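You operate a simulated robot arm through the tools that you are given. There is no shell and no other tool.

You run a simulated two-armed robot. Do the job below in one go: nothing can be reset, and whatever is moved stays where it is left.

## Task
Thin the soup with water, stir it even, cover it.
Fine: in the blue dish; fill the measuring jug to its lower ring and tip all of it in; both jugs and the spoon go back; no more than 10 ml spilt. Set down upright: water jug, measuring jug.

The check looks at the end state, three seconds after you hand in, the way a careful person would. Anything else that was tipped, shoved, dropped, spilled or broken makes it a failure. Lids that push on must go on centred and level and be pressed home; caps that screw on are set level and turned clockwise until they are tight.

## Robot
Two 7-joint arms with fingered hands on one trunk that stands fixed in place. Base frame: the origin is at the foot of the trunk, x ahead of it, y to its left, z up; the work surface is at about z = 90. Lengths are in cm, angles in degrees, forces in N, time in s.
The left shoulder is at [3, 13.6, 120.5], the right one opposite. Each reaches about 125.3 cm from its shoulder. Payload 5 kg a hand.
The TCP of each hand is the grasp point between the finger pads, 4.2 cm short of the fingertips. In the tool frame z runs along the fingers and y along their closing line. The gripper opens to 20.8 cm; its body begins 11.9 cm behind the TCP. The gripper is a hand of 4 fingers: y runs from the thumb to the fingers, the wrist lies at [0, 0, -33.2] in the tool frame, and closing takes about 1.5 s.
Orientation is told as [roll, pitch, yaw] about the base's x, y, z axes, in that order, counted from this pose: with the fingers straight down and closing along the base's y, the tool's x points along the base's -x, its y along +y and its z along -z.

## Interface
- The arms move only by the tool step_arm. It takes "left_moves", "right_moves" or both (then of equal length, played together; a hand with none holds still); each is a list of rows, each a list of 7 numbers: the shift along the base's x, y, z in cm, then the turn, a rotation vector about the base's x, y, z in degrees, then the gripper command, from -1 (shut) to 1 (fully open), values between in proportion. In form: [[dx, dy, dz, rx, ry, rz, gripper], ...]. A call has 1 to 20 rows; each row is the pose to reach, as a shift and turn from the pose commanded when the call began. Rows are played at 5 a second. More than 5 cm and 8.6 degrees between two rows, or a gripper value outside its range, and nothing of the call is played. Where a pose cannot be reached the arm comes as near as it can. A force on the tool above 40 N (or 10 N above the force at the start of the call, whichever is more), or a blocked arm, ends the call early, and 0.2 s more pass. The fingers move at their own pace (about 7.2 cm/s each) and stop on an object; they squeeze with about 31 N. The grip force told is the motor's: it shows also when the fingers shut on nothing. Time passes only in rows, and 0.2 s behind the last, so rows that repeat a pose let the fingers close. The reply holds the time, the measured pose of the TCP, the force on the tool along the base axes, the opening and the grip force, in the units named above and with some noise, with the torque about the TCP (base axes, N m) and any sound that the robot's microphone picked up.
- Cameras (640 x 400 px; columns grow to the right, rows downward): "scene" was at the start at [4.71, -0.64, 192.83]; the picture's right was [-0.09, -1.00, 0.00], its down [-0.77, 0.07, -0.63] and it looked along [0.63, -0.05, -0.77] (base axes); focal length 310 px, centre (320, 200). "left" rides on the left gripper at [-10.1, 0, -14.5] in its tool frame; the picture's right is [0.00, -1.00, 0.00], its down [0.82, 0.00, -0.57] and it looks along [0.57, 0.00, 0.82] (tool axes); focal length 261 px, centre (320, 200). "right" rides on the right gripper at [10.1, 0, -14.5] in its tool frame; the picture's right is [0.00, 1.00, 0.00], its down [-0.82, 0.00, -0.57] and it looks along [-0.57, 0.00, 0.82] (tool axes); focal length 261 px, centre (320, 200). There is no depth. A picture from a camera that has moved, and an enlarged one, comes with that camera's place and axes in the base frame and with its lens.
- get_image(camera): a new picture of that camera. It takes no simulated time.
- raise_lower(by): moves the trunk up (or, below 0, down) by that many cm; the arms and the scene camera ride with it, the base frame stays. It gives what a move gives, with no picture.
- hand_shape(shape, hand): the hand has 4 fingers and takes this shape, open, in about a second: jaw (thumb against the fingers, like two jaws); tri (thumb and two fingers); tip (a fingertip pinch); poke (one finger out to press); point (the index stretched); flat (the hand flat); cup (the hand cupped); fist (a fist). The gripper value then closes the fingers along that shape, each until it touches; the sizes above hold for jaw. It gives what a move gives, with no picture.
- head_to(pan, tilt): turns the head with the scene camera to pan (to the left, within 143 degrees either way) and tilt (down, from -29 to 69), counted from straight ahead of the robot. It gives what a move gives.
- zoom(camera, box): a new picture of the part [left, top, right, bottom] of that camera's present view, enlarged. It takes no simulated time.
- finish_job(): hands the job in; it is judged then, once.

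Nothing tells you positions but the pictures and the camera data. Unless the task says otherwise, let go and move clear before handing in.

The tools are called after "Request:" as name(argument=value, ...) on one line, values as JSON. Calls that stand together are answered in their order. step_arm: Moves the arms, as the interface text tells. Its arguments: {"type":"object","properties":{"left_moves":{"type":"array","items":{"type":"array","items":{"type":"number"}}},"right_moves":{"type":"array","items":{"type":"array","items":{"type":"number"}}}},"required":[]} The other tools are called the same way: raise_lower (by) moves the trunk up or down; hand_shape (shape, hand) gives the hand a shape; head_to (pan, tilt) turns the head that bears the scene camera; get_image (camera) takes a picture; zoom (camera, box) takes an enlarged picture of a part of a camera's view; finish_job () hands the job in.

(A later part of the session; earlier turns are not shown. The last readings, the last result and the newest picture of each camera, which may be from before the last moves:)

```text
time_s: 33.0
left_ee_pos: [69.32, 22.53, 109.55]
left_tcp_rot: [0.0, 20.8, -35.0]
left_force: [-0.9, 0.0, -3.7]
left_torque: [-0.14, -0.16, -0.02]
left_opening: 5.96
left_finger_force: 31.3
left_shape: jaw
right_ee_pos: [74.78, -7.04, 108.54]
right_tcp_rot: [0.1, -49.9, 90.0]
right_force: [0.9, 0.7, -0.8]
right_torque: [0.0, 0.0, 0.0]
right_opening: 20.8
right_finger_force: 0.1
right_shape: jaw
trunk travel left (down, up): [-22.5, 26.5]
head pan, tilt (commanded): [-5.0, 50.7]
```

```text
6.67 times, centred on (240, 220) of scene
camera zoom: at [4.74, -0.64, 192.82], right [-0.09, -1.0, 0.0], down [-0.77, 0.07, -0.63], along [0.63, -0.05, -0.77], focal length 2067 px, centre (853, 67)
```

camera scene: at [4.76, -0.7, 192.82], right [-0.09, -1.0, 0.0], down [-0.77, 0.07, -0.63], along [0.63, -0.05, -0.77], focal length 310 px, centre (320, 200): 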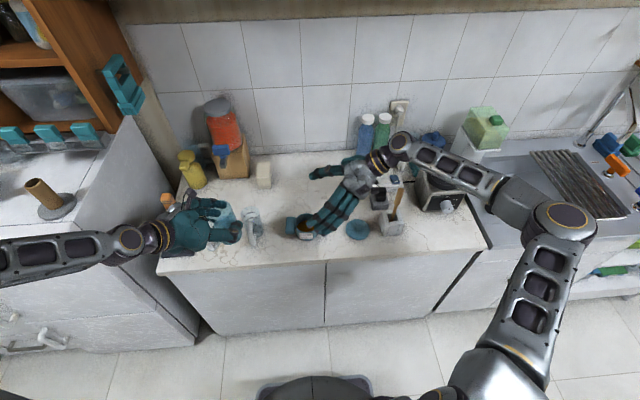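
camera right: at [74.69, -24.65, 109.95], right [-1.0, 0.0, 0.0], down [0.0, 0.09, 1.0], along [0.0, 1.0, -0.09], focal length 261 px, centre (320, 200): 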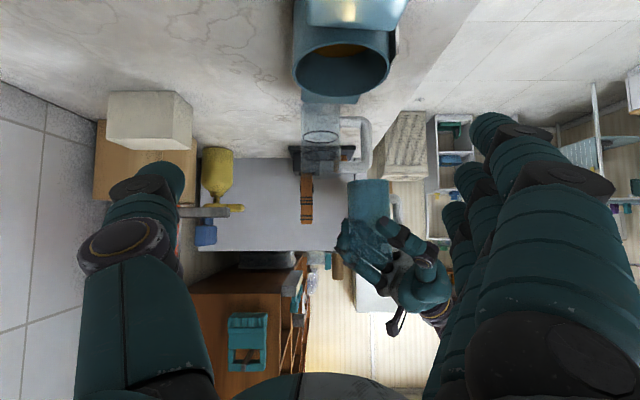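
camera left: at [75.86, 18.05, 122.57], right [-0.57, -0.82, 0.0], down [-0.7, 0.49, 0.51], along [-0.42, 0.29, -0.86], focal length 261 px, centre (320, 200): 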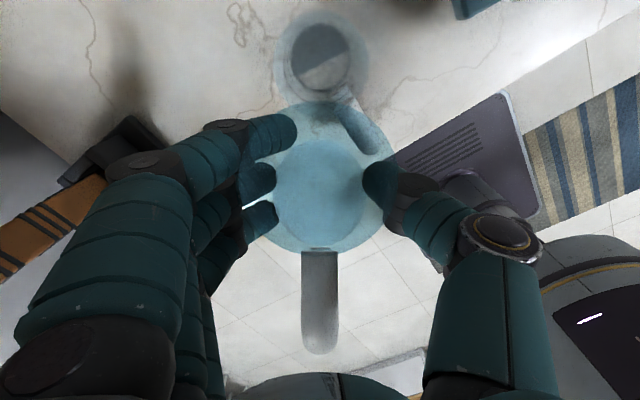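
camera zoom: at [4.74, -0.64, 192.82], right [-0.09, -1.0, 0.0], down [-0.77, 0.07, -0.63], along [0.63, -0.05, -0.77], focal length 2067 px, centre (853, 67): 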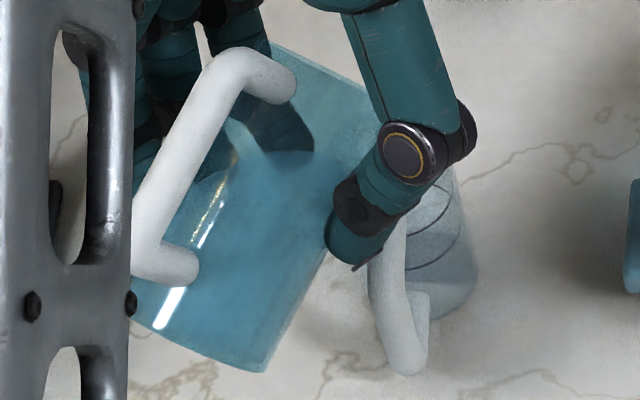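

The jug has slipped back about 6–7° in the grip, so it is really tilted about 64° now. That explains the late start. I'll continue slowly, easing the lip back a little to allow for the stream's forward throw.

Request:
step_arm(left_moves=[[-0.1, 0.1, 0, 0.3, 0.4, 0, -1], [-0.2, 0.2, 0, 0.6, 0.8, 0, -1], [-0.3, 0.25, 0, 0.9, 1.2, 0, -1], [-0.4, 0.3, 0, 1.1, 1.6, 0, -1], [-0.4, 0.3, 0, 1.1, 1.6, 0, -1]])

Request:
zoom(camera="left", box=[220, 0, 420, 180])

Request:
zoom(camera="right", box=[310, 90, 400, 230])

```text
time_s: 34.2
left_ee_pos: [68.89, 22.66, 109.46]
left_tcp_rot: [0.0, 22.8, -35.0]
left_force: [-0.2, -0.7, -3.8]
left_torque: [-0.16, -0.19, -0.03]
left_opening: 6.02
left_finger_force: 31.2
left_shape: jaw
right_ee_pos: [74.79, -6.97, 108.38]
right_tcp_rot: [-0.1, -49.9, 90.0]
right_force: [0.3, -0.4, 0.2]
right_torque: [0.03, 0.06, -0.01]
right_opening: 20.8
right_finger_force: 0.0
right_shape: jaw
trunk travel left (down, up): [-22.5, 26.5]
head pan, tilt (commanded): [-5.0, 50.7]
```

```text
2.22 times, centred on (320, 90) of left
camera zoom: at [81.14, 14.19, 118.86], right [-0.57, -0.82, 0.0], down [-0.44, 0.3, 0.84], along [-0.69, 0.48, -0.54], focal length 579 px, centre (320, 444)
```

zoom: 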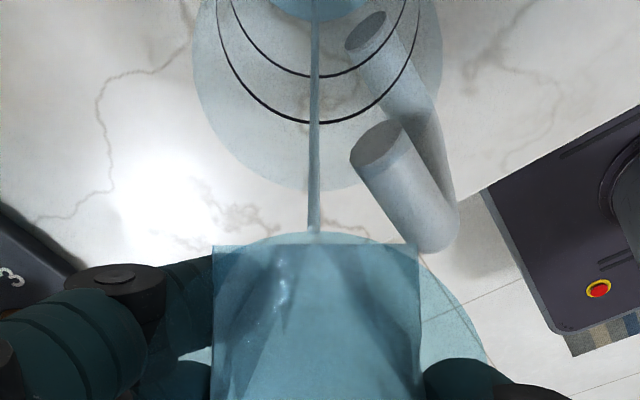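

```text
2.86 times, centred on (355, 160) of right
camera zoom: at [74.68, -24.61, 109.97], right [-1.0, 0.0, 0.0], down [0.0, 0.09, 1.0], along [0.0, 1.0, -0.09], focal length 745 px, centre (220, 314)
```

zoom: 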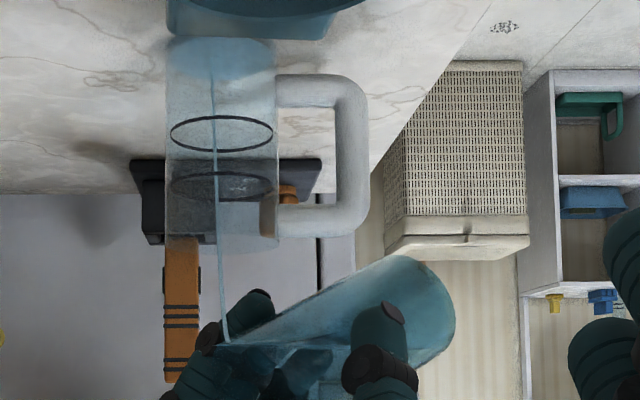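

The stream has started and falls cleanly into the measuring jug. I'll hold this tilt and watch the level.

Request:
step_arm(left_moves=[[0, 0, 0, 0, 0, 0, -1], [0, 0, 0, 0, 0, 0, -1]])

Request:
zoom(camera="right", box=[300, 85, 390, 180])

Request:
zoom(camera="left", box=[220, 0, 420, 180])

```text
time_s: 34.8
left_ee_pos: [68.93, 22.7, 109.47]
left_tcp_rot: [0.0, 22.8, -35.0]
left_force: [-0.6, 0.1, -4.0]
left_torque: [-0.11, -0.15, 0.0]
left_opening: 6.0
left_finger_force: 31.0
left_shape: jaw
right_ee_pos: [74.71, -7.04, 108.46]
right_tcp_rot: [0.0, -50.0, 90.0]
right_force: [-0.7, -0.4, -0.2]
right_torque: [-0.02, -0.02, 0.0]
right_opening: 20.76
right_finger_force: 0.1
right_shape: jaw
trunk travel left (down, up): [-22.5, 26.5]
head pan, tilt (commanded): [-5.0, 50.7]
```

```text
4.21 times, centred on (345, 132) of right
camera zoom: at [74.68, -24.62, 109.97], right [-1.0, 0.0, 0.0], down [0.0, 0.09, 1.0], along [0.0, 1.0, -0.09], focal length 1098 px, centre (215, 484)
```

zoom: 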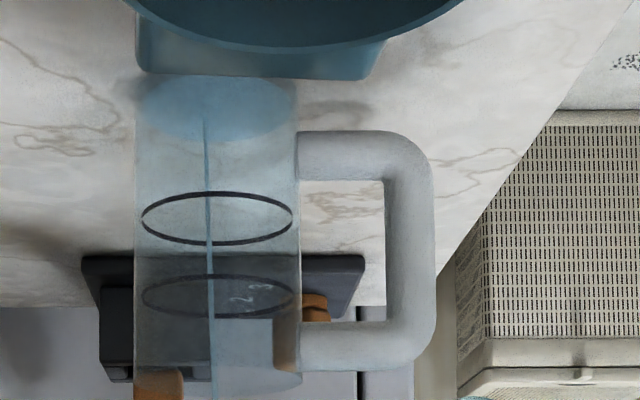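

```text
2.22 times, centred on (320, 90) of left
camera zoom: at [81.14, 14.19, 118.85], right [-0.57, -0.82, 0.0], down [-0.44, 0.3, 0.84], along [-0.69, 0.48, -0.54], focal length 579 px, centre (320, 444)
```

zoom: 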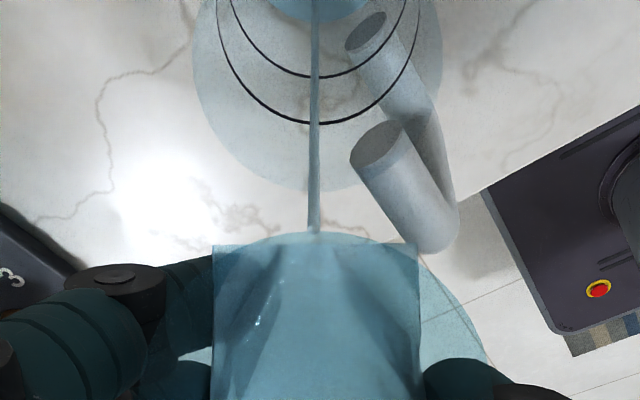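

The level is around 1 cm and the stream is thin. I'll hold another second to learn the rate.

Request:
step_arm(left_moves=[[0, 0, 0, 0, 0, 0, -1], [0, 0, 0, 0, 0, 0, -1], [0, 0, 0, 0, 0, 0, -1], [0, 0, 0, 0, 0, 0, -1]])

Request:
zoom(camera="right", box=[300, 85, 390, 180])

```text
time_s: 35.8
left_ee_pos: [69.13, 22.67, 109.58]
left_tcp_rot: [0.0, 22.9, -34.9]
left_force: [-0.3, 1.2, -4.4]
left_torque: [-0.11, -0.15, 0.01]
left_opening: 5.99
left_finger_force: 30.9
left_shape: jaw
right_ee_pos: [74.73, -7.08, 108.34]
right_tcp_rot: [0.0, -50.0, 90.0]
right_force: [0.0, 0.5, -0.1]
right_torque: [0.0, 0.0, -0.02]
right_opening: 20.79
right_finger_force: 0.1
right_shape: jaw
trunk travel left (down, up): [-22.5, 26.5]
head pan, tilt (commanded): [-5.0, 50.7]
```

```text
4.21 times, centred on (345, 132) of right
camera zoom: at [74.68, -24.61, 109.97], right [-1.0, 0.0, 0.0], down [0.0, 0.09, 1.0], along [0.0, 1.0, -0.09], focal length 1098 px, centre (215, 484)
```

zoom: 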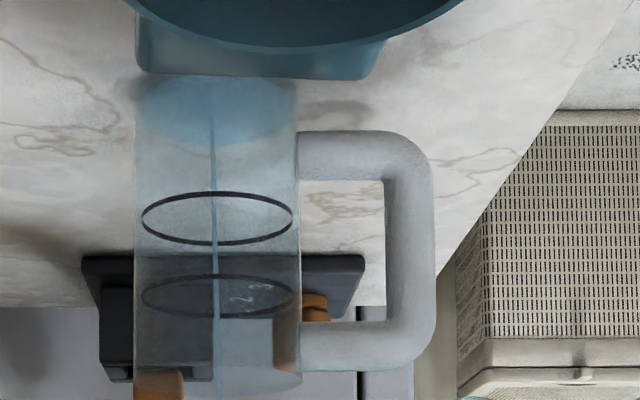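

It's only a trickle at this angle. I'll tilt a little more.

Request:
step_arm(left_moves=[[0, 0, 0.05, 0.3, 0.4, 0, -1], [0, 0, 0.1, 0.6, 0.8, 0, -1], [0, 0, 0.15, 0.9, 1.2, 0, -1], [0, 0, 0.2, 1.1, 1.6, 0, -1], [0, 0, 0.2, 1.1, 1.6, 0, -1]])

Request:
zoom(camera="right", box=[300, 85, 390, 180])

Request:
zoom(camera="left", box=[220, 0, 420, 180])

```text
time_s: 37.0
left_ee_pos: [68.73, 22.74, 109.78]
left_tcp_rot: [-0.1, 24.7, -35.0]
left_force: [0.5, 0.1, -4.4]
left_torque: [-0.12, -0.17, -0.01]
left_opening: 5.97
left_finger_force: 31.5
left_shape: jaw
right_ee_pos: [74.58, -6.87, 108.32]
right_tcp_rot: [0.0, -50.0, 89.9]
right_force: [-0.4, 0.7, 0.8]
right_torque: [0.01, -0.01, -0.04]
right_opening: 20.79
right_finger_force: 0.0
right_shape: jaw
trunk travel left (down, up): [-22.5, 26.5]
head pan, tilt (commanded): [-5.0, 50.7]
```

```text
4.21 times, centred on (345, 132) of right
camera zoom: at [74.67, -24.61, 109.98], right [-1.0, 0.0, 0.0], down [0.0, 0.09, 1.0], along [0.0, 1.0, -0.09], focal length 1098 px, centre (215, 484)
```

zoom: 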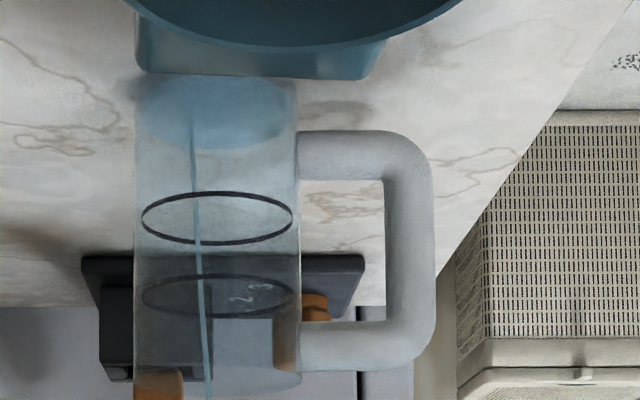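

```text
2.22 times, centred on (320, 90) of left
camera zoom: at [81.28, 14.03, 118.53], right [-0.57, -0.82, 0.0], down [-0.42, 0.29, 0.86], along [-0.71, 0.49, -0.51], focal length 579 px, centre (320, 444)
```

zoom: 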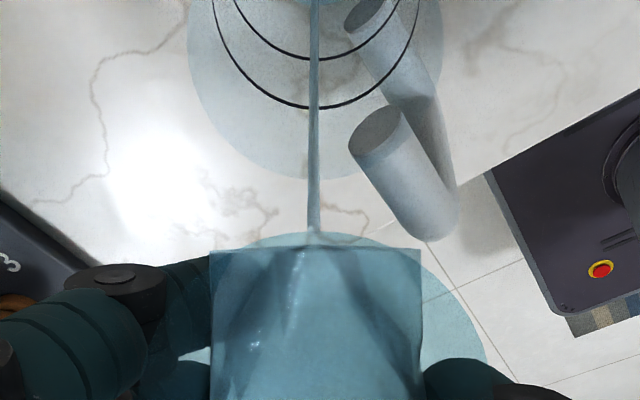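

The level is rising slowly and the stream lands well inside. I'll tilt further in the same small steps.

Request:
step_arm(left_moves=[[-0.05, 0.03, 0.05, 0.3, 0.4, 0, -1], [-0.1, 0.07, 0.1, 0.6, 0.8, 0, -1], [-0.15, 0.1, 0.15, 0.9, 1.2, 0, -1], [-0.2, 0.14, 0.2, 1.1, 1.6, 0, -1], [-0.2, 0.14, 0.2, 1.1, 1.6, 0, -1], [-0.2, 0.14, 0.2, 1.1, 1.6, 0, -1], [-0.2, 0.14, 0.2, 1.1, 1.6, 0, -1]])

Request:
zoom(camera="right", box=[300, 85, 390, 180])

Request:
zoom(camera="left", box=[220, 0, 420, 180])

```text
time_s: 38.6
left_ee_pos: [68.85, 22.93, 110.01]
left_tcp_rot: [-0.1, 26.7, -35.0]
left_force: [0.1, 0.0, -4.1]
left_torque: [-0.09, -0.16, 0.02]
left_opening: 5.99
left_finger_force: 30.9
left_shape: jaw
right_ee_pos: [74.65, -7.06, 108.39]
right_tcp_rot: [0.0, -50.1, 90.0]
right_force: [0.0, 0.2, 0.1]
right_torque: [0.0, 0.05, -0.01]
right_opening: 20.79
right_finger_force: 0.1
right_shape: jaw
trunk travel left (down, up): [-22.5, 26.5]
head pan, tilt (commanded): [-5.0, 50.7]
```

```text
4.21 times, centred on (345, 132) of right
camera zoom: at [74.68, -24.61, 109.97], right [-1.0, 0.0, 0.0], down [0.0, 0.09, 1.0], along [0.0, 1.0, -0.09], focal length 1098 px, centre (215, 484)
```

zoom: 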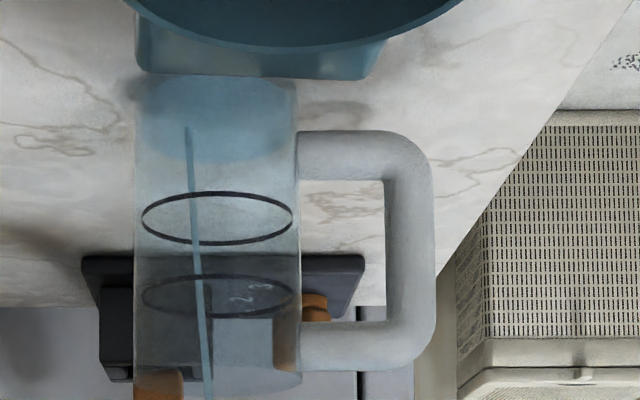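

```text
2.22 times, centred on (320, 90) of left
camera zoom: at [81.39, 14.0, 118.24], right [-0.57, -0.82, 0.0], down [-0.39, 0.27, 0.88], along [-0.72, 0.5, -0.48], focal length 579 px, centre (320, 444)
```

zoom: 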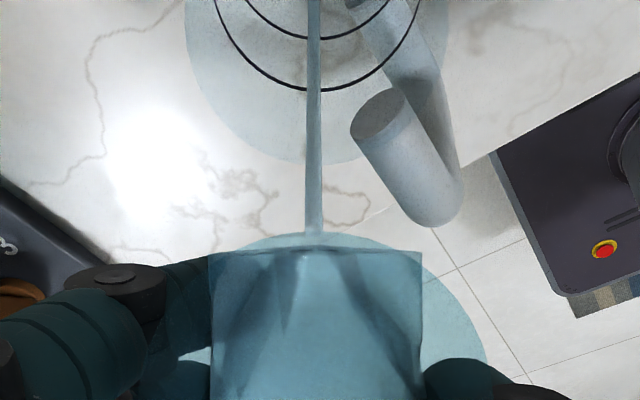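

It's about a quarter of the way to the lower ring. I'll increase the tilt a bit more to keep a steady flow.

Request:
step_arm(left_moves=[[0, 0, 0.05, 0.3, 0.4, 0, -1], [0, 0, 0.1, 0.6, 0.8, 0, -1], [0, 0, 0.15, 0.9, 1.2, 0, -1], [0, 0, 0.2, 1.1, 1.6, 0, -1], [0, 0, 0.25, 1.4, 2.0, 0, -1], [0, 0, 0.3, 1.7, 2.5, 0, -1], [0, 0, 0.3, 1.7, 2.5, 0, -1], [0, 0, 0.3, 1.7, 2.5, 0, -1]])

Request:
zoom(camera="right", box=[300, 85, 390, 180])

Request:
zoom(camera="left", box=[220, 0, 420, 180])

```text
time_s: 40.4
left_ee_pos: [68.7, 22.97, 110.14]
left_tcp_rot: [0.0, 29.8, -35.1]
left_force: [0.2, 1.0, -4.6]
left_torque: [-0.12, -0.14, 0.0]
left_opening: 5.99
left_finger_force: 30.9
left_shape: jaw
right_ee_pos: [74.65, -6.99, 108.55]
right_tcp_rot: [0.0, -49.9, 89.9]
right_force: [0.4, 0.2, -0.6]
right_torque: [-0.03, -0.02, -0.01]
right_opening: 20.77
right_finger_force: 0.0
right_shape: jaw
trunk travel left (down, up): [-22.5, 26.5]
head pan, tilt (commanded): [-5.0, 50.7]
```

```text
4.21 times, centred on (345, 132) of right
camera zoom: at [74.69, -24.62, 109.97], right [-1.0, 0.0, 0.0], down [0.0, 0.09, 1.0], along [0.0, 1.0, -0.09], focal length 1098 px, centre (215, 484)
```

zoom: 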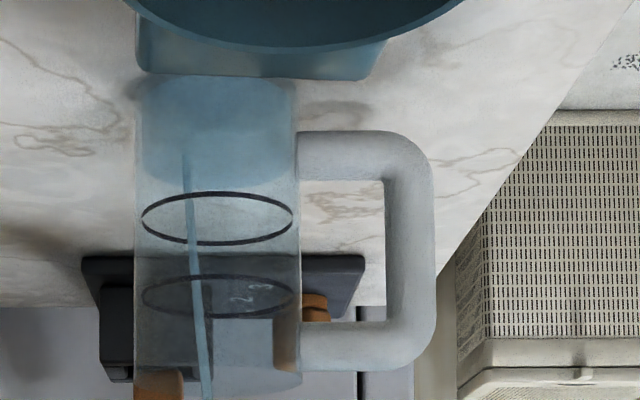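

```text
2.22 times, centred on (320, 90) of left
camera zoom: at [81.76, 13.81, 117.7], right [-0.57, -0.82, 0.0], down [-0.35, 0.24, 0.9], along [-0.74, 0.51, -0.43], focal length 579 px, centre (320, 444)
```

zoom: 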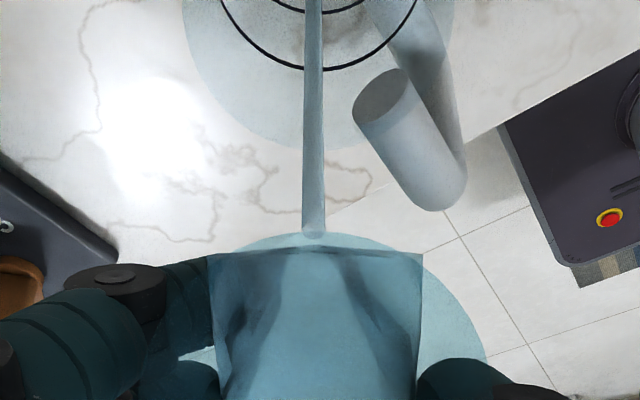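

Nearly halfway to the lower ring. I'll continue with a little more tilt and nudge the lip forward to stay centred over the mouth.

Request:
step_arm(left_moves=[[0.1, -0.05, 0.05, 0.3, 0.4, 0, -1], [0.2, -0.1, 0.1, 0.6, 0.8, 0, -1], [0.3, -0.2, 0.15, 0.9, 1.2, 0, -1], [0.4, -0.3, 0.2, 1.1, 1.6, 0, -1], [0.4, -0.3, 0.2, 1.1, 1.6, 0, -1], [0.4, -0.3, 0.2, 1.1, 1.6, 0, -1]])

Request:
zoom(camera="right", box=[300, 85, 390, 180])

Request:
zoom(camera="left", box=[220, 0, 420, 180])

```text
time_s: 41.8
left_ee_pos: [69.11, 22.59, 110.51]
left_tcp_rot: [-0.2, 31.6, -35.1]
left_force: [0.3, 0.7, -4.0]
left_torque: [-0.12, -0.14, 0.01]
left_opening: 6.0
left_finger_force: 30.9
left_shape: jaw
right_ee_pos: [74.82, -7.08, 108.38]
right_tcp_rot: [0.0, -50.0, 90.0]
right_force: [0.0, 0.2, 0.1]
right_torque: [0.0, 0.03, 0.01]
right_opening: 20.78
right_finger_force: 0.0
right_shape: jaw
trunk travel left (down, up): [-22.5, 26.5]
head pan, tilt (commanded): [-5.0, 50.7]
```

```text
4.21 times, centred on (345, 132) of right
camera zoom: at [74.68, -24.62, 109.97], right [-1.0, 0.0, 0.0], down [0.0, 0.09, 1.0], along [0.0, 1.0, -0.09], focal length 1098 px, centre (215, 484)
```

zoom: 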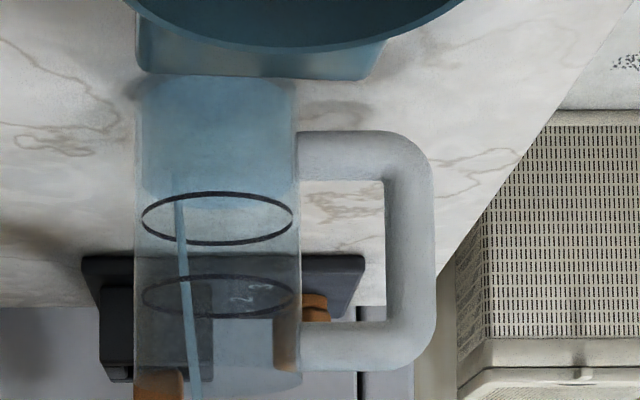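

```text
2.22 times, centred on (320, 90) of left
camera zoom: at [82.38, 13.32, 117.38], right [-0.57, -0.82, 0.0], down [-0.33, 0.23, 0.92], along [-0.75, 0.52, -0.4], focal length 579 px, centre (320, 444)
```

zoom: 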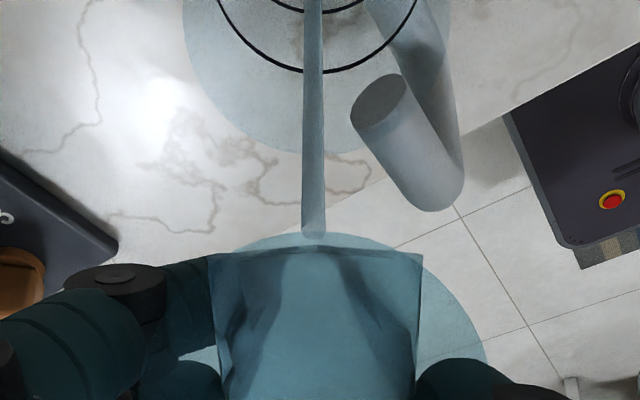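

About two thirds there. I'll hold this tilt for a second and check again.

Request:
step_arm(left_moves=[[0, 0, 0, 0, 0, 0, -1], [0, 0, 0, 0, 0, 0, -1], [0, 0, 0, 0, 0, 0, -1], [0, 0, 0, 0, 0, 0, -1]])

Request:
zoom(camera="right", box=[300, 85, 390, 180])

```text
time_s: 42.8
left_ee_pos: [69.13, 22.71, 110.42]
left_tcp_rot: [-0.3, 31.6, -35.2]
left_force: [-0.1, 0.2, -1.9]
left_torque: [-0.12, -0.13, -0.03]
left_opening: 6.0
left_finger_force: 30.6
left_shape: jaw
right_ee_pos: [74.7, -6.89, 108.34]
right_tcp_rot: [0.0, -50.0, 89.9]
right_force: [0.1, -0.3, -0.4]
right_torque: [0.0, 0.02, -0.01]
right_opening: 20.77
right_finger_force: 0.1
right_shape: jaw
trunk travel left (down, up): [-22.5, 26.5]
head pan, tilt (commanded): [-5.0, 50.7]
```

```text
4.21 times, centred on (345, 132) of right
camera zoom: at [74.68, -24.62, 109.97], right [-1.0, 0.0, 0.0], down [0.0, 0.09, 1.0], along [0.0, 1.0, -0.09], focal length 1098 px, centre (215, 484)
```

zoom: 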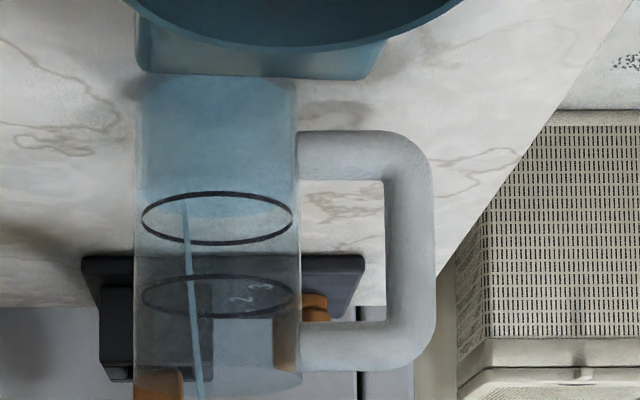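

The flow is easing off as it settles. I'll add 1.5° and hold.

Request:
step_arm(left_moves=[[0.03, -0.02, 0.05, 0.3, 0.4, 0, -1], [0.06, -0.04, 0.1, 0.6, 0.8, 0, -1], [0.1, -0.06, 0.12, 0.9, 1.2, 0, -1], [0.1, -0.06, 0.12, 0.9, 1.2, 0, -1], [0.1, -0.06, 0.12, 0.9, 1.2, 0, -1]])

Request:
zoom(camera="right", box=[300, 85, 390, 180])

Request:
zoom(camera="right", box=[322, 115, 372, 150])

```text
time_s: 44.0
left_ee_pos: [69.29, 22.59, 110.62]
left_tcp_rot: [-0.1, 33.1, -35.1]
left_force: [1.0, 0.0, -2.4]
left_torque: [-0.11, -0.13, -0.03]
left_opening: 5.98
left_finger_force: 30.6
left_shape: jaw
right_ee_pos: [74.69, -7.06, 108.34]
right_tcp_rot: [0.0, -50.0, 89.8]
right_force: [0.3, 0.2, -0.1]
right_torque: [0.01, -0.01, 0.0]
right_opening: 20.8
right_finger_force: 0.1
right_shape: jaw
trunk travel left (down, up): [-22.5, 26.5]
head pan, tilt (commanded): [-5.0, 50.7]
```

```text
4.21 times, centred on (345, 132) of right
camera zoom: at [74.68, -24.62, 109.97], right [-1.0, 0.0, 0.0], down [0.0, 0.09, 1.0], along [0.0, 1.0, -0.09], focal length 1098 px, centre (215, 484)
```

zoom: 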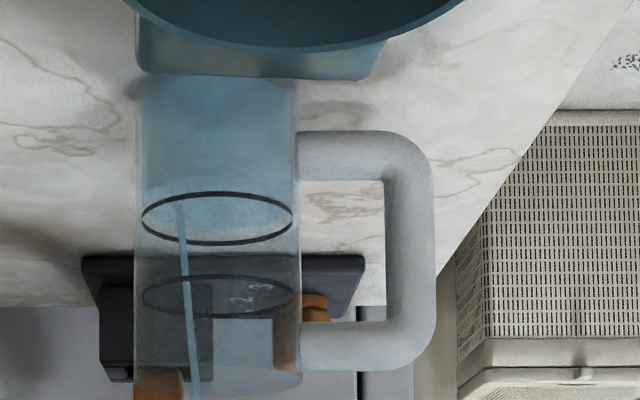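

```text
11.43 times, centred on (347, 132) of right
camera zoom: at [74.68, -24.62, 109.97], right [-1.0, 0.0, 0.0], down [0.0, 0.09, 1.0], along [0.0, 1.0, -0.09], focal length 2979 px, centre (11, 971)
```

zoom: 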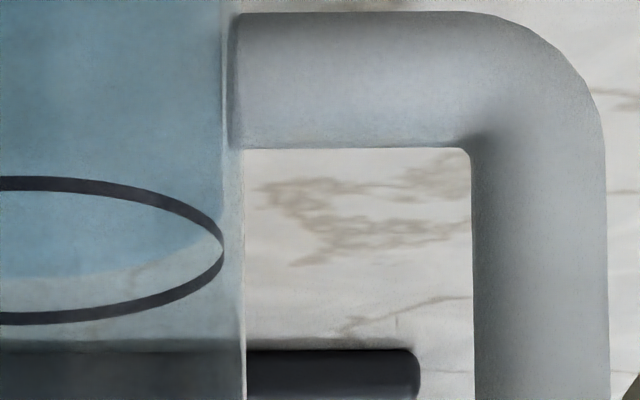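

About 0.65 cm remains to the lower ring. I'll add one more small increment.

Request:
step_arm(left_moves=[[0.03, -0.02, 0.05, 0.3, 0.4, 0, -1], [0.05, -0.04, 0.08, 0.6, 0.8, 0, -1], [0.05, -0.04, 0.08, 0.6, 0.8, 0, -1], [0.05, -0.04, 0.08, 0.6, 0.8, 0, -1]])

Request:
zoom(camera="right", box=[300, 115, 350, 150])

```text
time_s: 45.0
left_ee_pos: [69.18, 22.5, 110.5]
left_tcp_rot: [-0.1, 34.1, -34.9]
left_force: [0.1, 1.4, -2.2]
left_torque: [-0.11, -0.12, -0.02]
left_opening: 6.0
left_finger_force: 31.4
left_shape: jaw
right_ee_pos: [74.65, -7.09, 108.39]
right_tcp_rot: [0.1, -50.1, 90.1]
right_force: [-0.6, -0.3, -0.5]
right_torque: [-0.01, 0.0, 0.02]
right_opening: 20.79
right_finger_force: 0.0
right_shape: jaw
trunk travel left (down, up): [-22.5, 26.5]
head pan, tilt (commanded): [-5.0, 50.7]
```

```text
11.43 times, centred on (325, 132) of right
camera zoom: at [74.68, -24.62, 109.97], right [-1.0, 0.0, 0.0], down [0.0, 0.09, 1.0], along [0.0, 1.0, -0.09], focal length 2979 px, centre (263, 971)
```

zoom: 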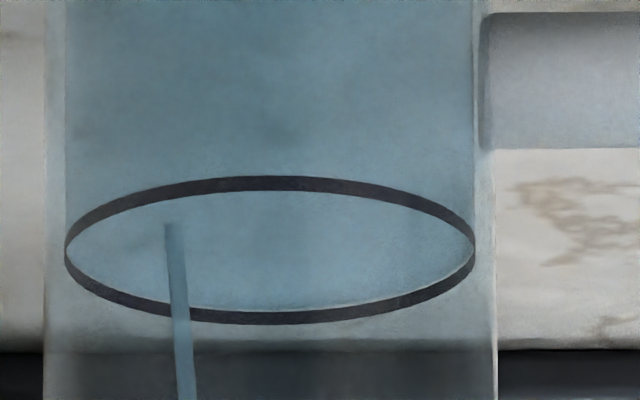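

The water is now just at the ring's lower line. I'll tilt back promptly, backing away toward the front-left as the jug comes upright.

Request:
step_arm(left_moves=[[0, 0, 0.3, -4.6, -6.6, 0, -1], [0, 0, 0.6, -9.2, -13.1, 0, -1], [-0.3, 0.2, 1.0, -13.8, -19.7, 0, -1], [-0.9, 0.6, 1.4, -18.4, -26.2, 0, -1], [-1.6, 1.1, 1.7, -21.8, -31.1, 0, -1], [-2.3, 1.6, 2.0, -25.3, -36.0, 0, -1], [-3.0, 2.1, 2.2, -28.7, -41.0, 0, -1], [-3.7, 2.6, 2.4, -32.1, -45.9, 0, -1], [-4.2, 2.9, 2.5, -35.6, -50.8, 0, -1], [-4.5, 3.1, 2.5, -39.0, -55.7, 0, -1], [-4.5, 3.1, 2.5, -41.9, -59.8, 0, -1], [-4.5, 3.1, 2.5, -44.2, -63.1, 0, -1], [-4.5, 3.1, 2.5, -44.2, -63.1, 0, -1]])

Request:
zoom(camera="right", box=[300, 115, 350, 150])

Request:
get_image(camera="right")

Request:
get_image(camera="left")

Request:
zoom(camera="scene", box=[190, 170, 310, 260])

```text
time_s: 47.8
left_ee_pos: [64.65, 26.04, 112.98]
left_tcp_rot: [0.0, -42.9, -34.8]
left_force: [-3.8, 18.3, -10.3]
left_torque: [-1.88, -0.86, -0.86]
left_opening: 5.96
left_finger_force: 30.8
left_shape: jaw
right_ee_pos: [74.75, -6.81, 108.45]
right_tcp_rot: [-0.1, -49.9, 89.9]
right_force: [0.4, -0.1, -0.9]
right_torque: [0.1, 0.01, -0.01]
right_opening: 20.81
right_finger_force: 0.0
right_shape: jaw
trunk travel left (down, up): [-22.5, 26.5]
head pan, tilt (commanded): [-5.0, 50.7]
```

```text
11.43 times, centred on (325, 132) of right
camera zoom: at [74.55, -24.46, 110.08], right [-1.0, 0.01, 0.0], down [0.0, 0.09, 1.0], along [0.0, 1.0, -0.09], focal length 2979 px, centre (263, 971)
```

zoom: 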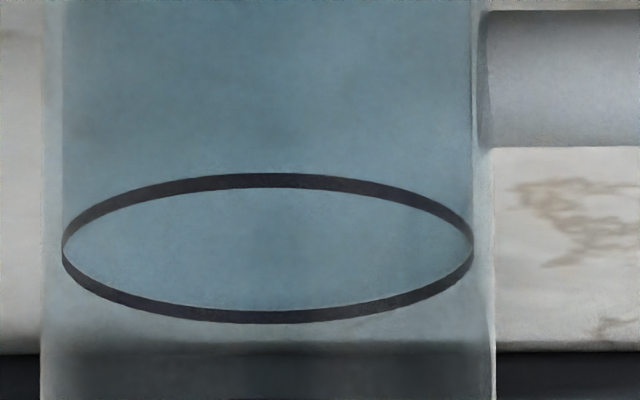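

```text
taken
camera right: at [74.55, -24.46, 110.08], right [-1.0, 0.01, 0.0], down [0.0, 0.09, 1.0], along [0.0, 1.0, -0.09], focal length 261 px, centre (320, 200)
```

right: 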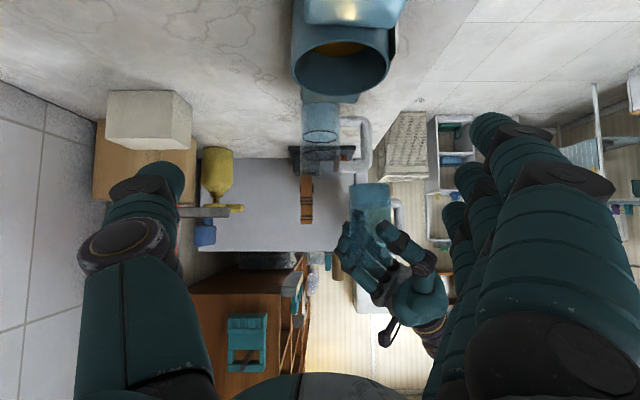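

```text
taken
camera left: at [62.65, 27.48, 130.35], right [-0.57, -0.82, 0.0], down [-0.81, 0.56, -0.14], along [0.11, -0.08, -0.99], focal length 261 px, centre (320, 200)
```

left: 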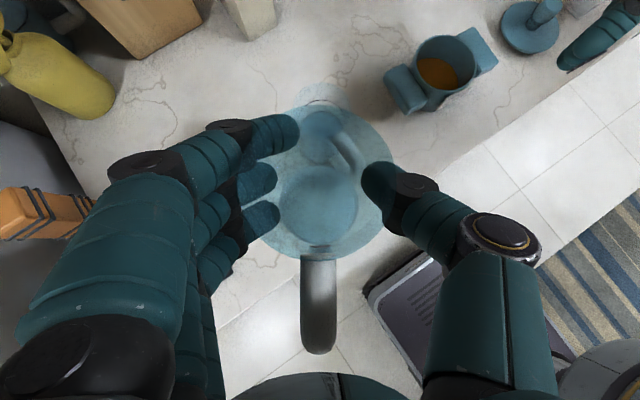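

```text
4.44 times, centred on (250, 215) of scene
camera zoom: at [4.58, -0.15, 192.8], right [-0.09, -1.0, 0.0], down [-0.77, 0.07, -0.63], along [0.63, -0.06, -0.77], focal length 1378 px, centre (631, 133)
```

zoom: 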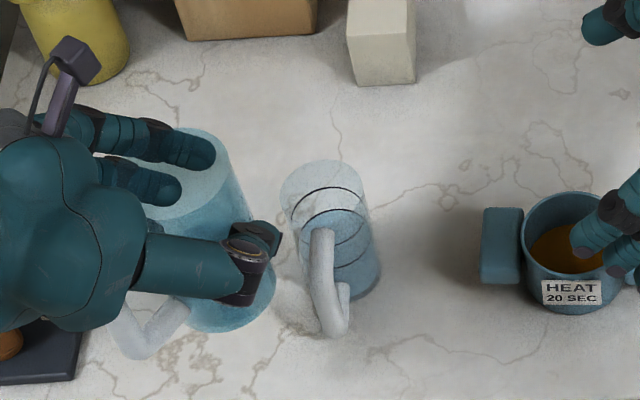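

The water sits right at the lower ring. The left force reading looks odd, so I'll hold briefly and reread before going on.

Request:
step_arm(left_moves=[[0, 0, 0, 0, 0, 0, -1], [0, 0, 0, 0, 0, 0, -1], [0, 0, 0, 0, 0, 0, -1]])

Request:
zoom(camera="right", box=[300, 115, 350, 150])

Request:
get_image(camera="left")

Request:
zoom(camera="right", box=[310, 150, 430, 270])

```text
time_s: 48.6
left_ee_pos: [64.76, 25.51, 113.16]
left_tcp_rot: [-0.1, -42.9, -35.1]
left_force: [0.3, 0.1, -3.0]
left_torque: [0.0, 0.01, 0.0]
left_opening: 5.97
left_finger_force: 31.1
left_shape: jaw
right_ee_pos: [74.68, -7.08, 108.33]
right_tcp_rot: [0.1, -49.9, 89.9]
right_force: [0.3, -0.1, -0.4]
right_torque: [0.08, 0.01, 0.0]
right_opening: 20.8
right_finger_force: 0.1
right_shape: jaw
trunk travel left (down, up): [-22.5, 26.5]
head pan, tilt (commanded): [-5.0, 50.7]
```

```text
11.43 times, centred on (325, 132) of right
camera zoom: at [74.7, -24.68, 109.94], right [-1.0, 0.0, 0.0], down [0.0, 0.09, 1.0], along [0.0, 1.0, -0.09], focal length 2979 px, centre (263, 971)
```

zoom: 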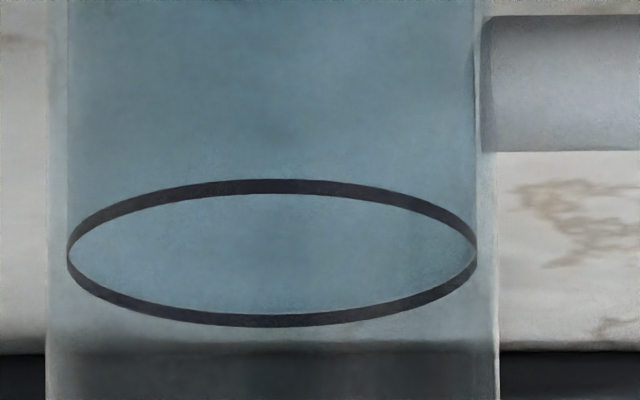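

```text
taken
camera left: at [62.72, 26.92, 130.51], right [-0.57, -0.82, 0.0], down [-0.81, 0.57, -0.14], along [0.11, -0.08, -0.99], focal length 261 px, centre (320, 200)
```

left: 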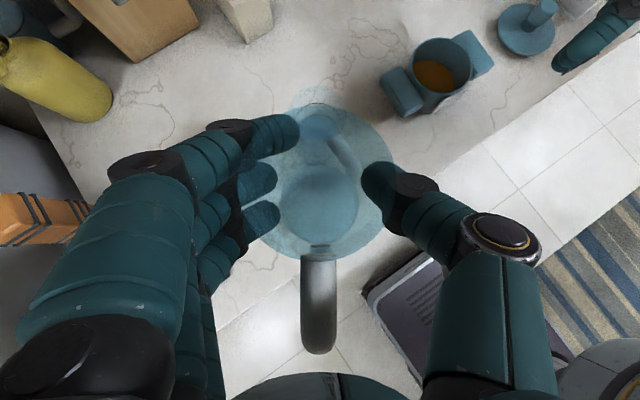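

```text
3.33 times, centred on (370, 210) of right
camera zoom: at [74.7, -24.68, 109.94], right [-1.0, 0.0, 0.0], down [0.0, 0.09, 1.0], along [0.0, 1.0, -0.09], focal length 869 px, centre (153, 167)
```

zoom: 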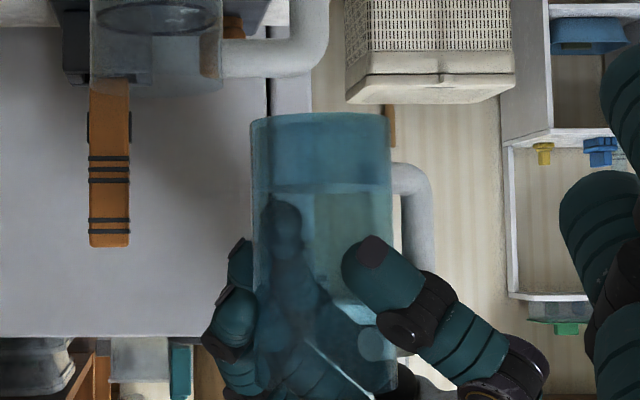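

The level matches the lower ring and nothing has spilt. Now I'll carry the water jug back over its spot, undoing the yaw.

Request:
step_arm(left_moves=[[0.6, 0.6, 0, 0, 0, 4, -1], [1.4, 1.5, 0, 0, 0, 8, -1], [2.4, 2.5, 0, 0, 0, 12, -1], [3.6, 3.7, 0, 0, 0, 16, -1], [4.9, 5.0, 0, 0, 0, 20, -1], [6.2, 6.2, 0, 0, 0, 24, -1], [7.4, 7.4, 0, 0, 0, 28, -1], [8.4, 8.3, 0, 0, 0, 32, -1], [9.0, 8.9, 0, 0, 0, 35, -1], [9.3, 9.1, 0, 0, 0, 35, -1], [9.3, 9.1, 0, 0, 0, 35, -1]])

Request:
step_arm(left_moves=[[0, 0, -1, 0, 0, 0, -1], [0, 0, -3, 0, 0, 0, -1], [0, 0, -5, 0, 0, 0, -1], [0, 0, -7, 0, 0, 0, -1], [0, 0, -8.5, 0, 0, 0, -1], [0, 0, -9.5, 0, 0, 0, -1], [0, 0, -9.5, 0, 0, 0, -1], [0, 0, -9.5, 0, 0, 0, -1]])

Request:
get_image(camera="left")

Request:
zoom(camera="right", box=[270, 100, 430, 260])

Request:
zoom(camera="scene", box=[150, 170, 270, 260])

```text
time_s: 51.0
left_ee_pos: [74.05, 34.72, 113.15]
left_tcp_rot: [-0.1, -42.9, 0.0]
left_force: [0.2, 0.1, -2.8]
left_torque: [0.04, -0.01, 0.0]
left_opening: 5.95
left_finger_force: 31.2
left_shape: jaw
right_ee_pos: [74.73, -7.06, 108.49]
right_tcp_rot: [0.0, -50.0, 90.0]
right_force: [-1.1, 0.4, -0.6]
right_torque: [0.0, 0.01, -0.02]
right_opening: 20.79
right_finger_force: 0.1
right_shape: jaw
trunk travel left (down, up): [-22.5, 26.5]
head pan, tilt (commanded): [-5.0, 50.7]
```

```text
time_s: 52.8
left_ee_pos: [74.02, 34.65, 103.44]
left_tcp_rot: [-0.1, -42.8, 0.0]
left_force: [-0.3, 0.8, -3.3]
left_torque: [-0.01, 0.02, -0.01]
left_opening: 5.93
left_finger_force: 30.8
left_shape: jaw
right_ee_pos: [74.64, -6.97, 108.4]
right_tcp_rot: [0.0, -49.9, 89.9]
right_force: [-0.2, 0.2, 0.5]
right_torque: [-0.02, -0.04, 0.01]
right_opening: 20.77
right_finger_force: 0.1
right_shape: jaw
trunk travel left (down, up): [-22.5, 26.5]
head pan, tilt (commanded): [-5.0, 50.7]
```

```text
taken
camera left: at [71.54, 34.71, 120.81], right [0.0, -1.0, 0.0], down [-0.99, 0.0, -0.14], along [0.14, 0.0, -0.99], focal length 261 px, centre (320, 200)
```

left: 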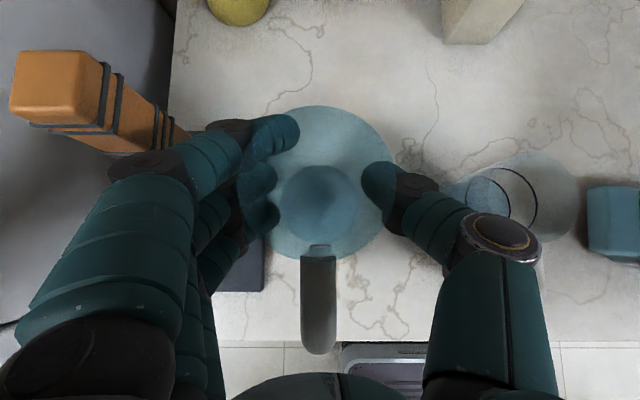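

```text
2.50 times, centred on (350, 180) of right
camera zoom: at [74.69, -24.6, 109.97], right [-1.0, 0.0, 0.0], down [0.0, 0.09, 1.0], along [0.0, 1.0, -0.09], focal length 652 px, centre (245, 250)
```

zoom: 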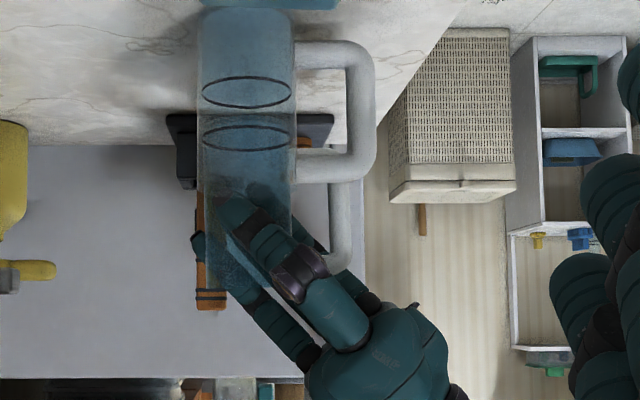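

```text
4.44 times, centred on (210, 215) of scene
camera zoom: at [4.76, -0.61, 192.82], right [-0.09, -1.0, 0.0], down [-0.77, 0.07, -0.63], along [0.63, -0.06, -0.77], focal length 1378 px, centre (809, 133)
```

zoom: 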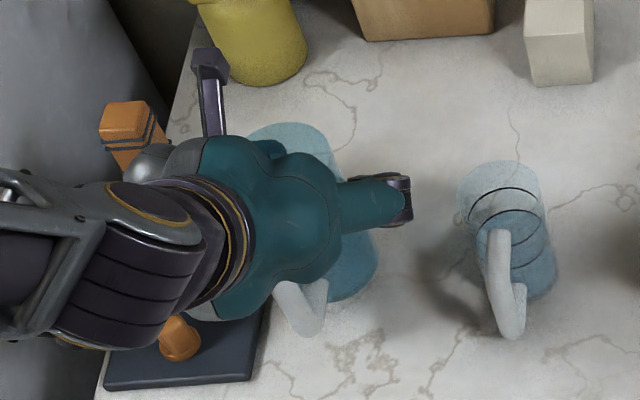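

It's over its own spot. I'll lower gently toward contact, watching the force.

Request:
step_arm(left_moves=[[0, 0, -0.6, 0, 0, 0, -1], [0, 0, -1.2, 0, 0, 0, -1], [0, 0, -1.8, 0, 0, 0, -1], [0, 0, -2.4, 0, 0, 0, -1], [0, 0, -2.8, 0, 0, 0, -1], [0, 0, -2.8, 0, 0, 0, -1]])

Request:
step_arm(left_moves=[[0, 0, -0.15, 0, 0, 0, -1], [0, 0, -0.3, 0, 0, 0, -1], [0, 0, -0.3, 0, 0, 0, -1]])

Request:
zoom(camera="right", box=[270, 100, 430, 260])

Request:
get_image(camera="left")

```text
time_s: 54.2
left_ee_pos: [74.04, 34.63, 100.84]
left_tcp_rot: [-0.1, -42.9, 0.1]
left_force: [0.4, 0.2, -2.8]
left_torque: [0.02, -0.04, 0.02]
left_opening: 5.97
left_finger_force: 30.9
left_shape: jaw
right_ee_pos: [74.77, -6.95, 108.48]
right_tcp_rot: [0.0, -50.0, 90.1]
right_force: [0.0, -0.3, 0.2]
right_torque: [0.01, 0.0, -0.03]
right_opening: 20.79
right_finger_force: 0.1
right_shape: jaw
trunk travel left (down, up): [-22.5, 26.5]
head pan, tilt (commanded): [-5.0, 50.7]
```

```text
time_s: 55.0
left_ee_pos: [74.14, 34.63, 100.57]
left_tcp_rot: [-0.1, -42.9, 0.0]
left_force: [-0.4, -0.3, -2.5]
left_torque: [0.0, 0.01, -0.03]
left_opening: 5.94
left_finger_force: 31.1
left_shape: jaw
right_ee_pos: [74.73, -7.09, 108.43]
right_tcp_rot: [0.0, -49.8, 90.0]
right_force: [0.0, -0.2, -0.5]
right_torque: [-0.03, 0.02, 0.0]
right_opening: 20.77
right_finger_force: 0.1
right_shape: jaw
trunk travel left (down, up): [-22.5, 26.5]
head pan, tilt (commanded): [-5.0, 50.7]
```

```text
2.50 times, centred on (350, 180) of right
camera zoom: at [74.67, -24.6, 109.98], right [-1.0, 0.0, 0.0], down [0.0, 0.09, 1.0], along [0.0, 1.0, -0.09], focal length 652 px, centre (245, 250)
```

zoom: 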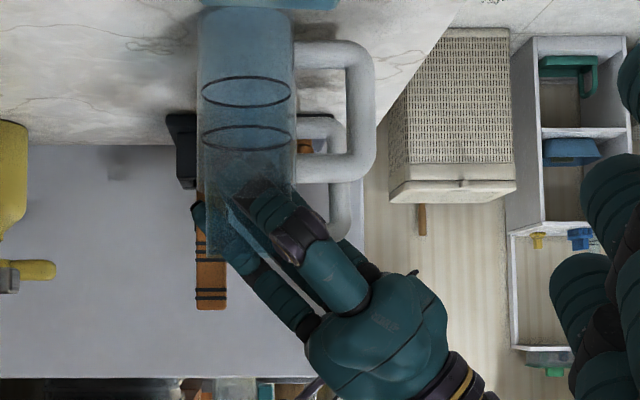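

```text
taken
camera left: at [71.51, 34.68, 117.92], right [0.0, -1.0, 0.0], down [-0.99, 0.0, -0.14], along [0.14, 0.0, -0.99], focal length 261 px, centre (320, 200)
```

left: 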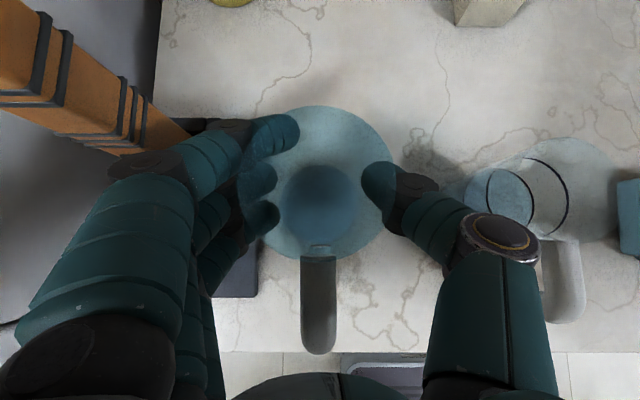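

No contact yet. I'll go lower in small steps.

Request:
step_arm(left_moves=[[0, 0, -0.2, 0, 0, 0, -1], [0, 0, -0.35, 0, 0, 0, -1], [0, 0, -0.35, 0, 0, 0, -1]])

Request:
step_arm(left_moves=[[0, 0, -0.15, 0, 0, 0, -1], [0, 0, -0.25, 0, 0, 0, -1], [0, 0, -0.25, 0, 0, 0, -1]])

```text
time_s: 55.8
left_ee_pos: [74.08, 34.7, 100.4]
left_tcp_rot: [-0.1, -43.1, -0.1]
left_force: [1.3, -0.2, 9.3]
left_torque: [0.35, 0.05, -0.04]
left_opening: 5.96
left_finger_force: 31.0
left_shape: jaw
right_ee_pos: [74.69, -7.02, 108.46]
right_tcp_rot: [0.0, -50.0, 90.1]
right_force: [0.6, -0.1, -0.3]
right_torque: [0.0, 0.03, 0.0]
right_opening: 20.82
right_finger_force: 0.0
right_shape: jaw
trunk travel left (down, up): [-22.5, 26.5]
head pan, tilt (commanded): [-5.0, 50.7]
```

```text
time_s: 56.6
left_ee_pos: [74.18, 34.52, 100.17]
left_tcp_rot: [0.1, -43.2, -0.2]
left_force: [9.7, -1.3, 26.8]
left_torque: [0.61, -0.22, -0.22]
left_opening: 5.97
left_finger_force: 30.8
left_shape: jaw
right_ee_pos: [74.64, -7.21, 108.49]
right_tcp_rot: [-0.1, -50.0, 90.1]
right_force: [-0.9, 0.1, -0.4]
right_torque: [0.0, -0.01, -0.01]
right_opening: 20.77
right_finger_force: 0.0
right_shape: jaw
trunk travel left (down, up): [-22.5, 26.5]
head pan, tilt (commanded): [-5.0, 50.7]
```

The base has touched the counter. I'll relax the downward push and then open the fingers gently.

Request:
step_arm(left_moves=[[0, 0, 0.2, 0, 0, 0, -1], [0, 0, 0.25, 0, 0, 0, -1], [0, 0, 0.25, 0, 0, 0, -0.35], [0, 0, 0.25, 0, 0, 0, -0.25], [0, 0, 0.25, 0, 0, 0, -0.15], [0, 0, 0.25, 0, 0, 0, 0.0], [0, 0, 0.25, 0, 0, 0, 0.02], [0, 0, 0.25, 0, 0, 0, 0.02]])

Request:
get_image(camera="left")

Request:
zoom(camera="right", box=[270, 100, 430, 260])

```text
time_s: 58.4
left_ee_pos: [74.01, 34.77, 100.18]
left_tcp_rot: [0.0, -42.9, 0.0]
left_force: [-0.6, -0.6, -0.3]
left_torque: [0.0, 0.0, 0.02]
left_opening: 10.52
left_finger_force: 0.0
left_shape: jaw
right_ee_pos: [74.58, -7.13, 108.63]
right_tcp_rot: [0.1, -50.0, 89.9]
right_force: [-0.4, 0.0, -0.2]
right_torque: [0.02, 0.02, 0.01]
right_opening: 20.79
right_finger_force: 0.1
right_shape: jaw
trunk travel left (down, up): [-22.5, 26.5]
head pan, tilt (commanded): [-5.0, 50.7]
```

```text
taken
camera left: at [71.49, 34.66, 117.57], right [0.0, -1.0, 0.0], down [-0.99, 0.0, -0.14], along [0.14, 0.0, -0.99], focal length 261 px, centre (320, 200)
```

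left: 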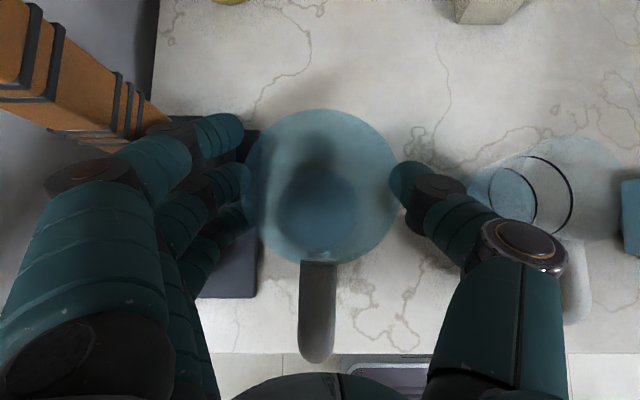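

```text
2.50 times, centred on (350, 180) of right
camera zoom: at [74.67, -24.6, 109.98], right [-1.0, 0.0, 0.0], down [0.0, 0.09, 1.0], along [0.0, 1.0, -0.09], focal length 652 px, centre (245, 250)
```

zoom: 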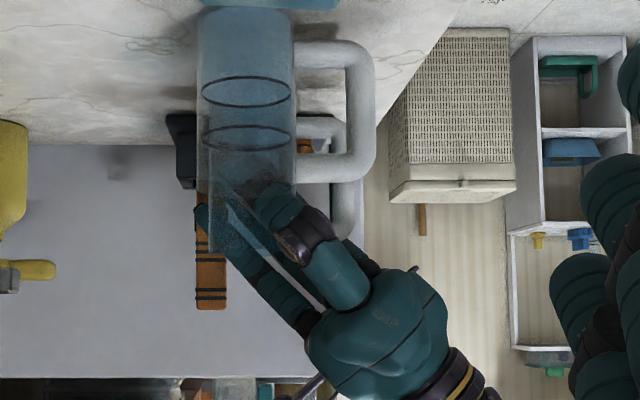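

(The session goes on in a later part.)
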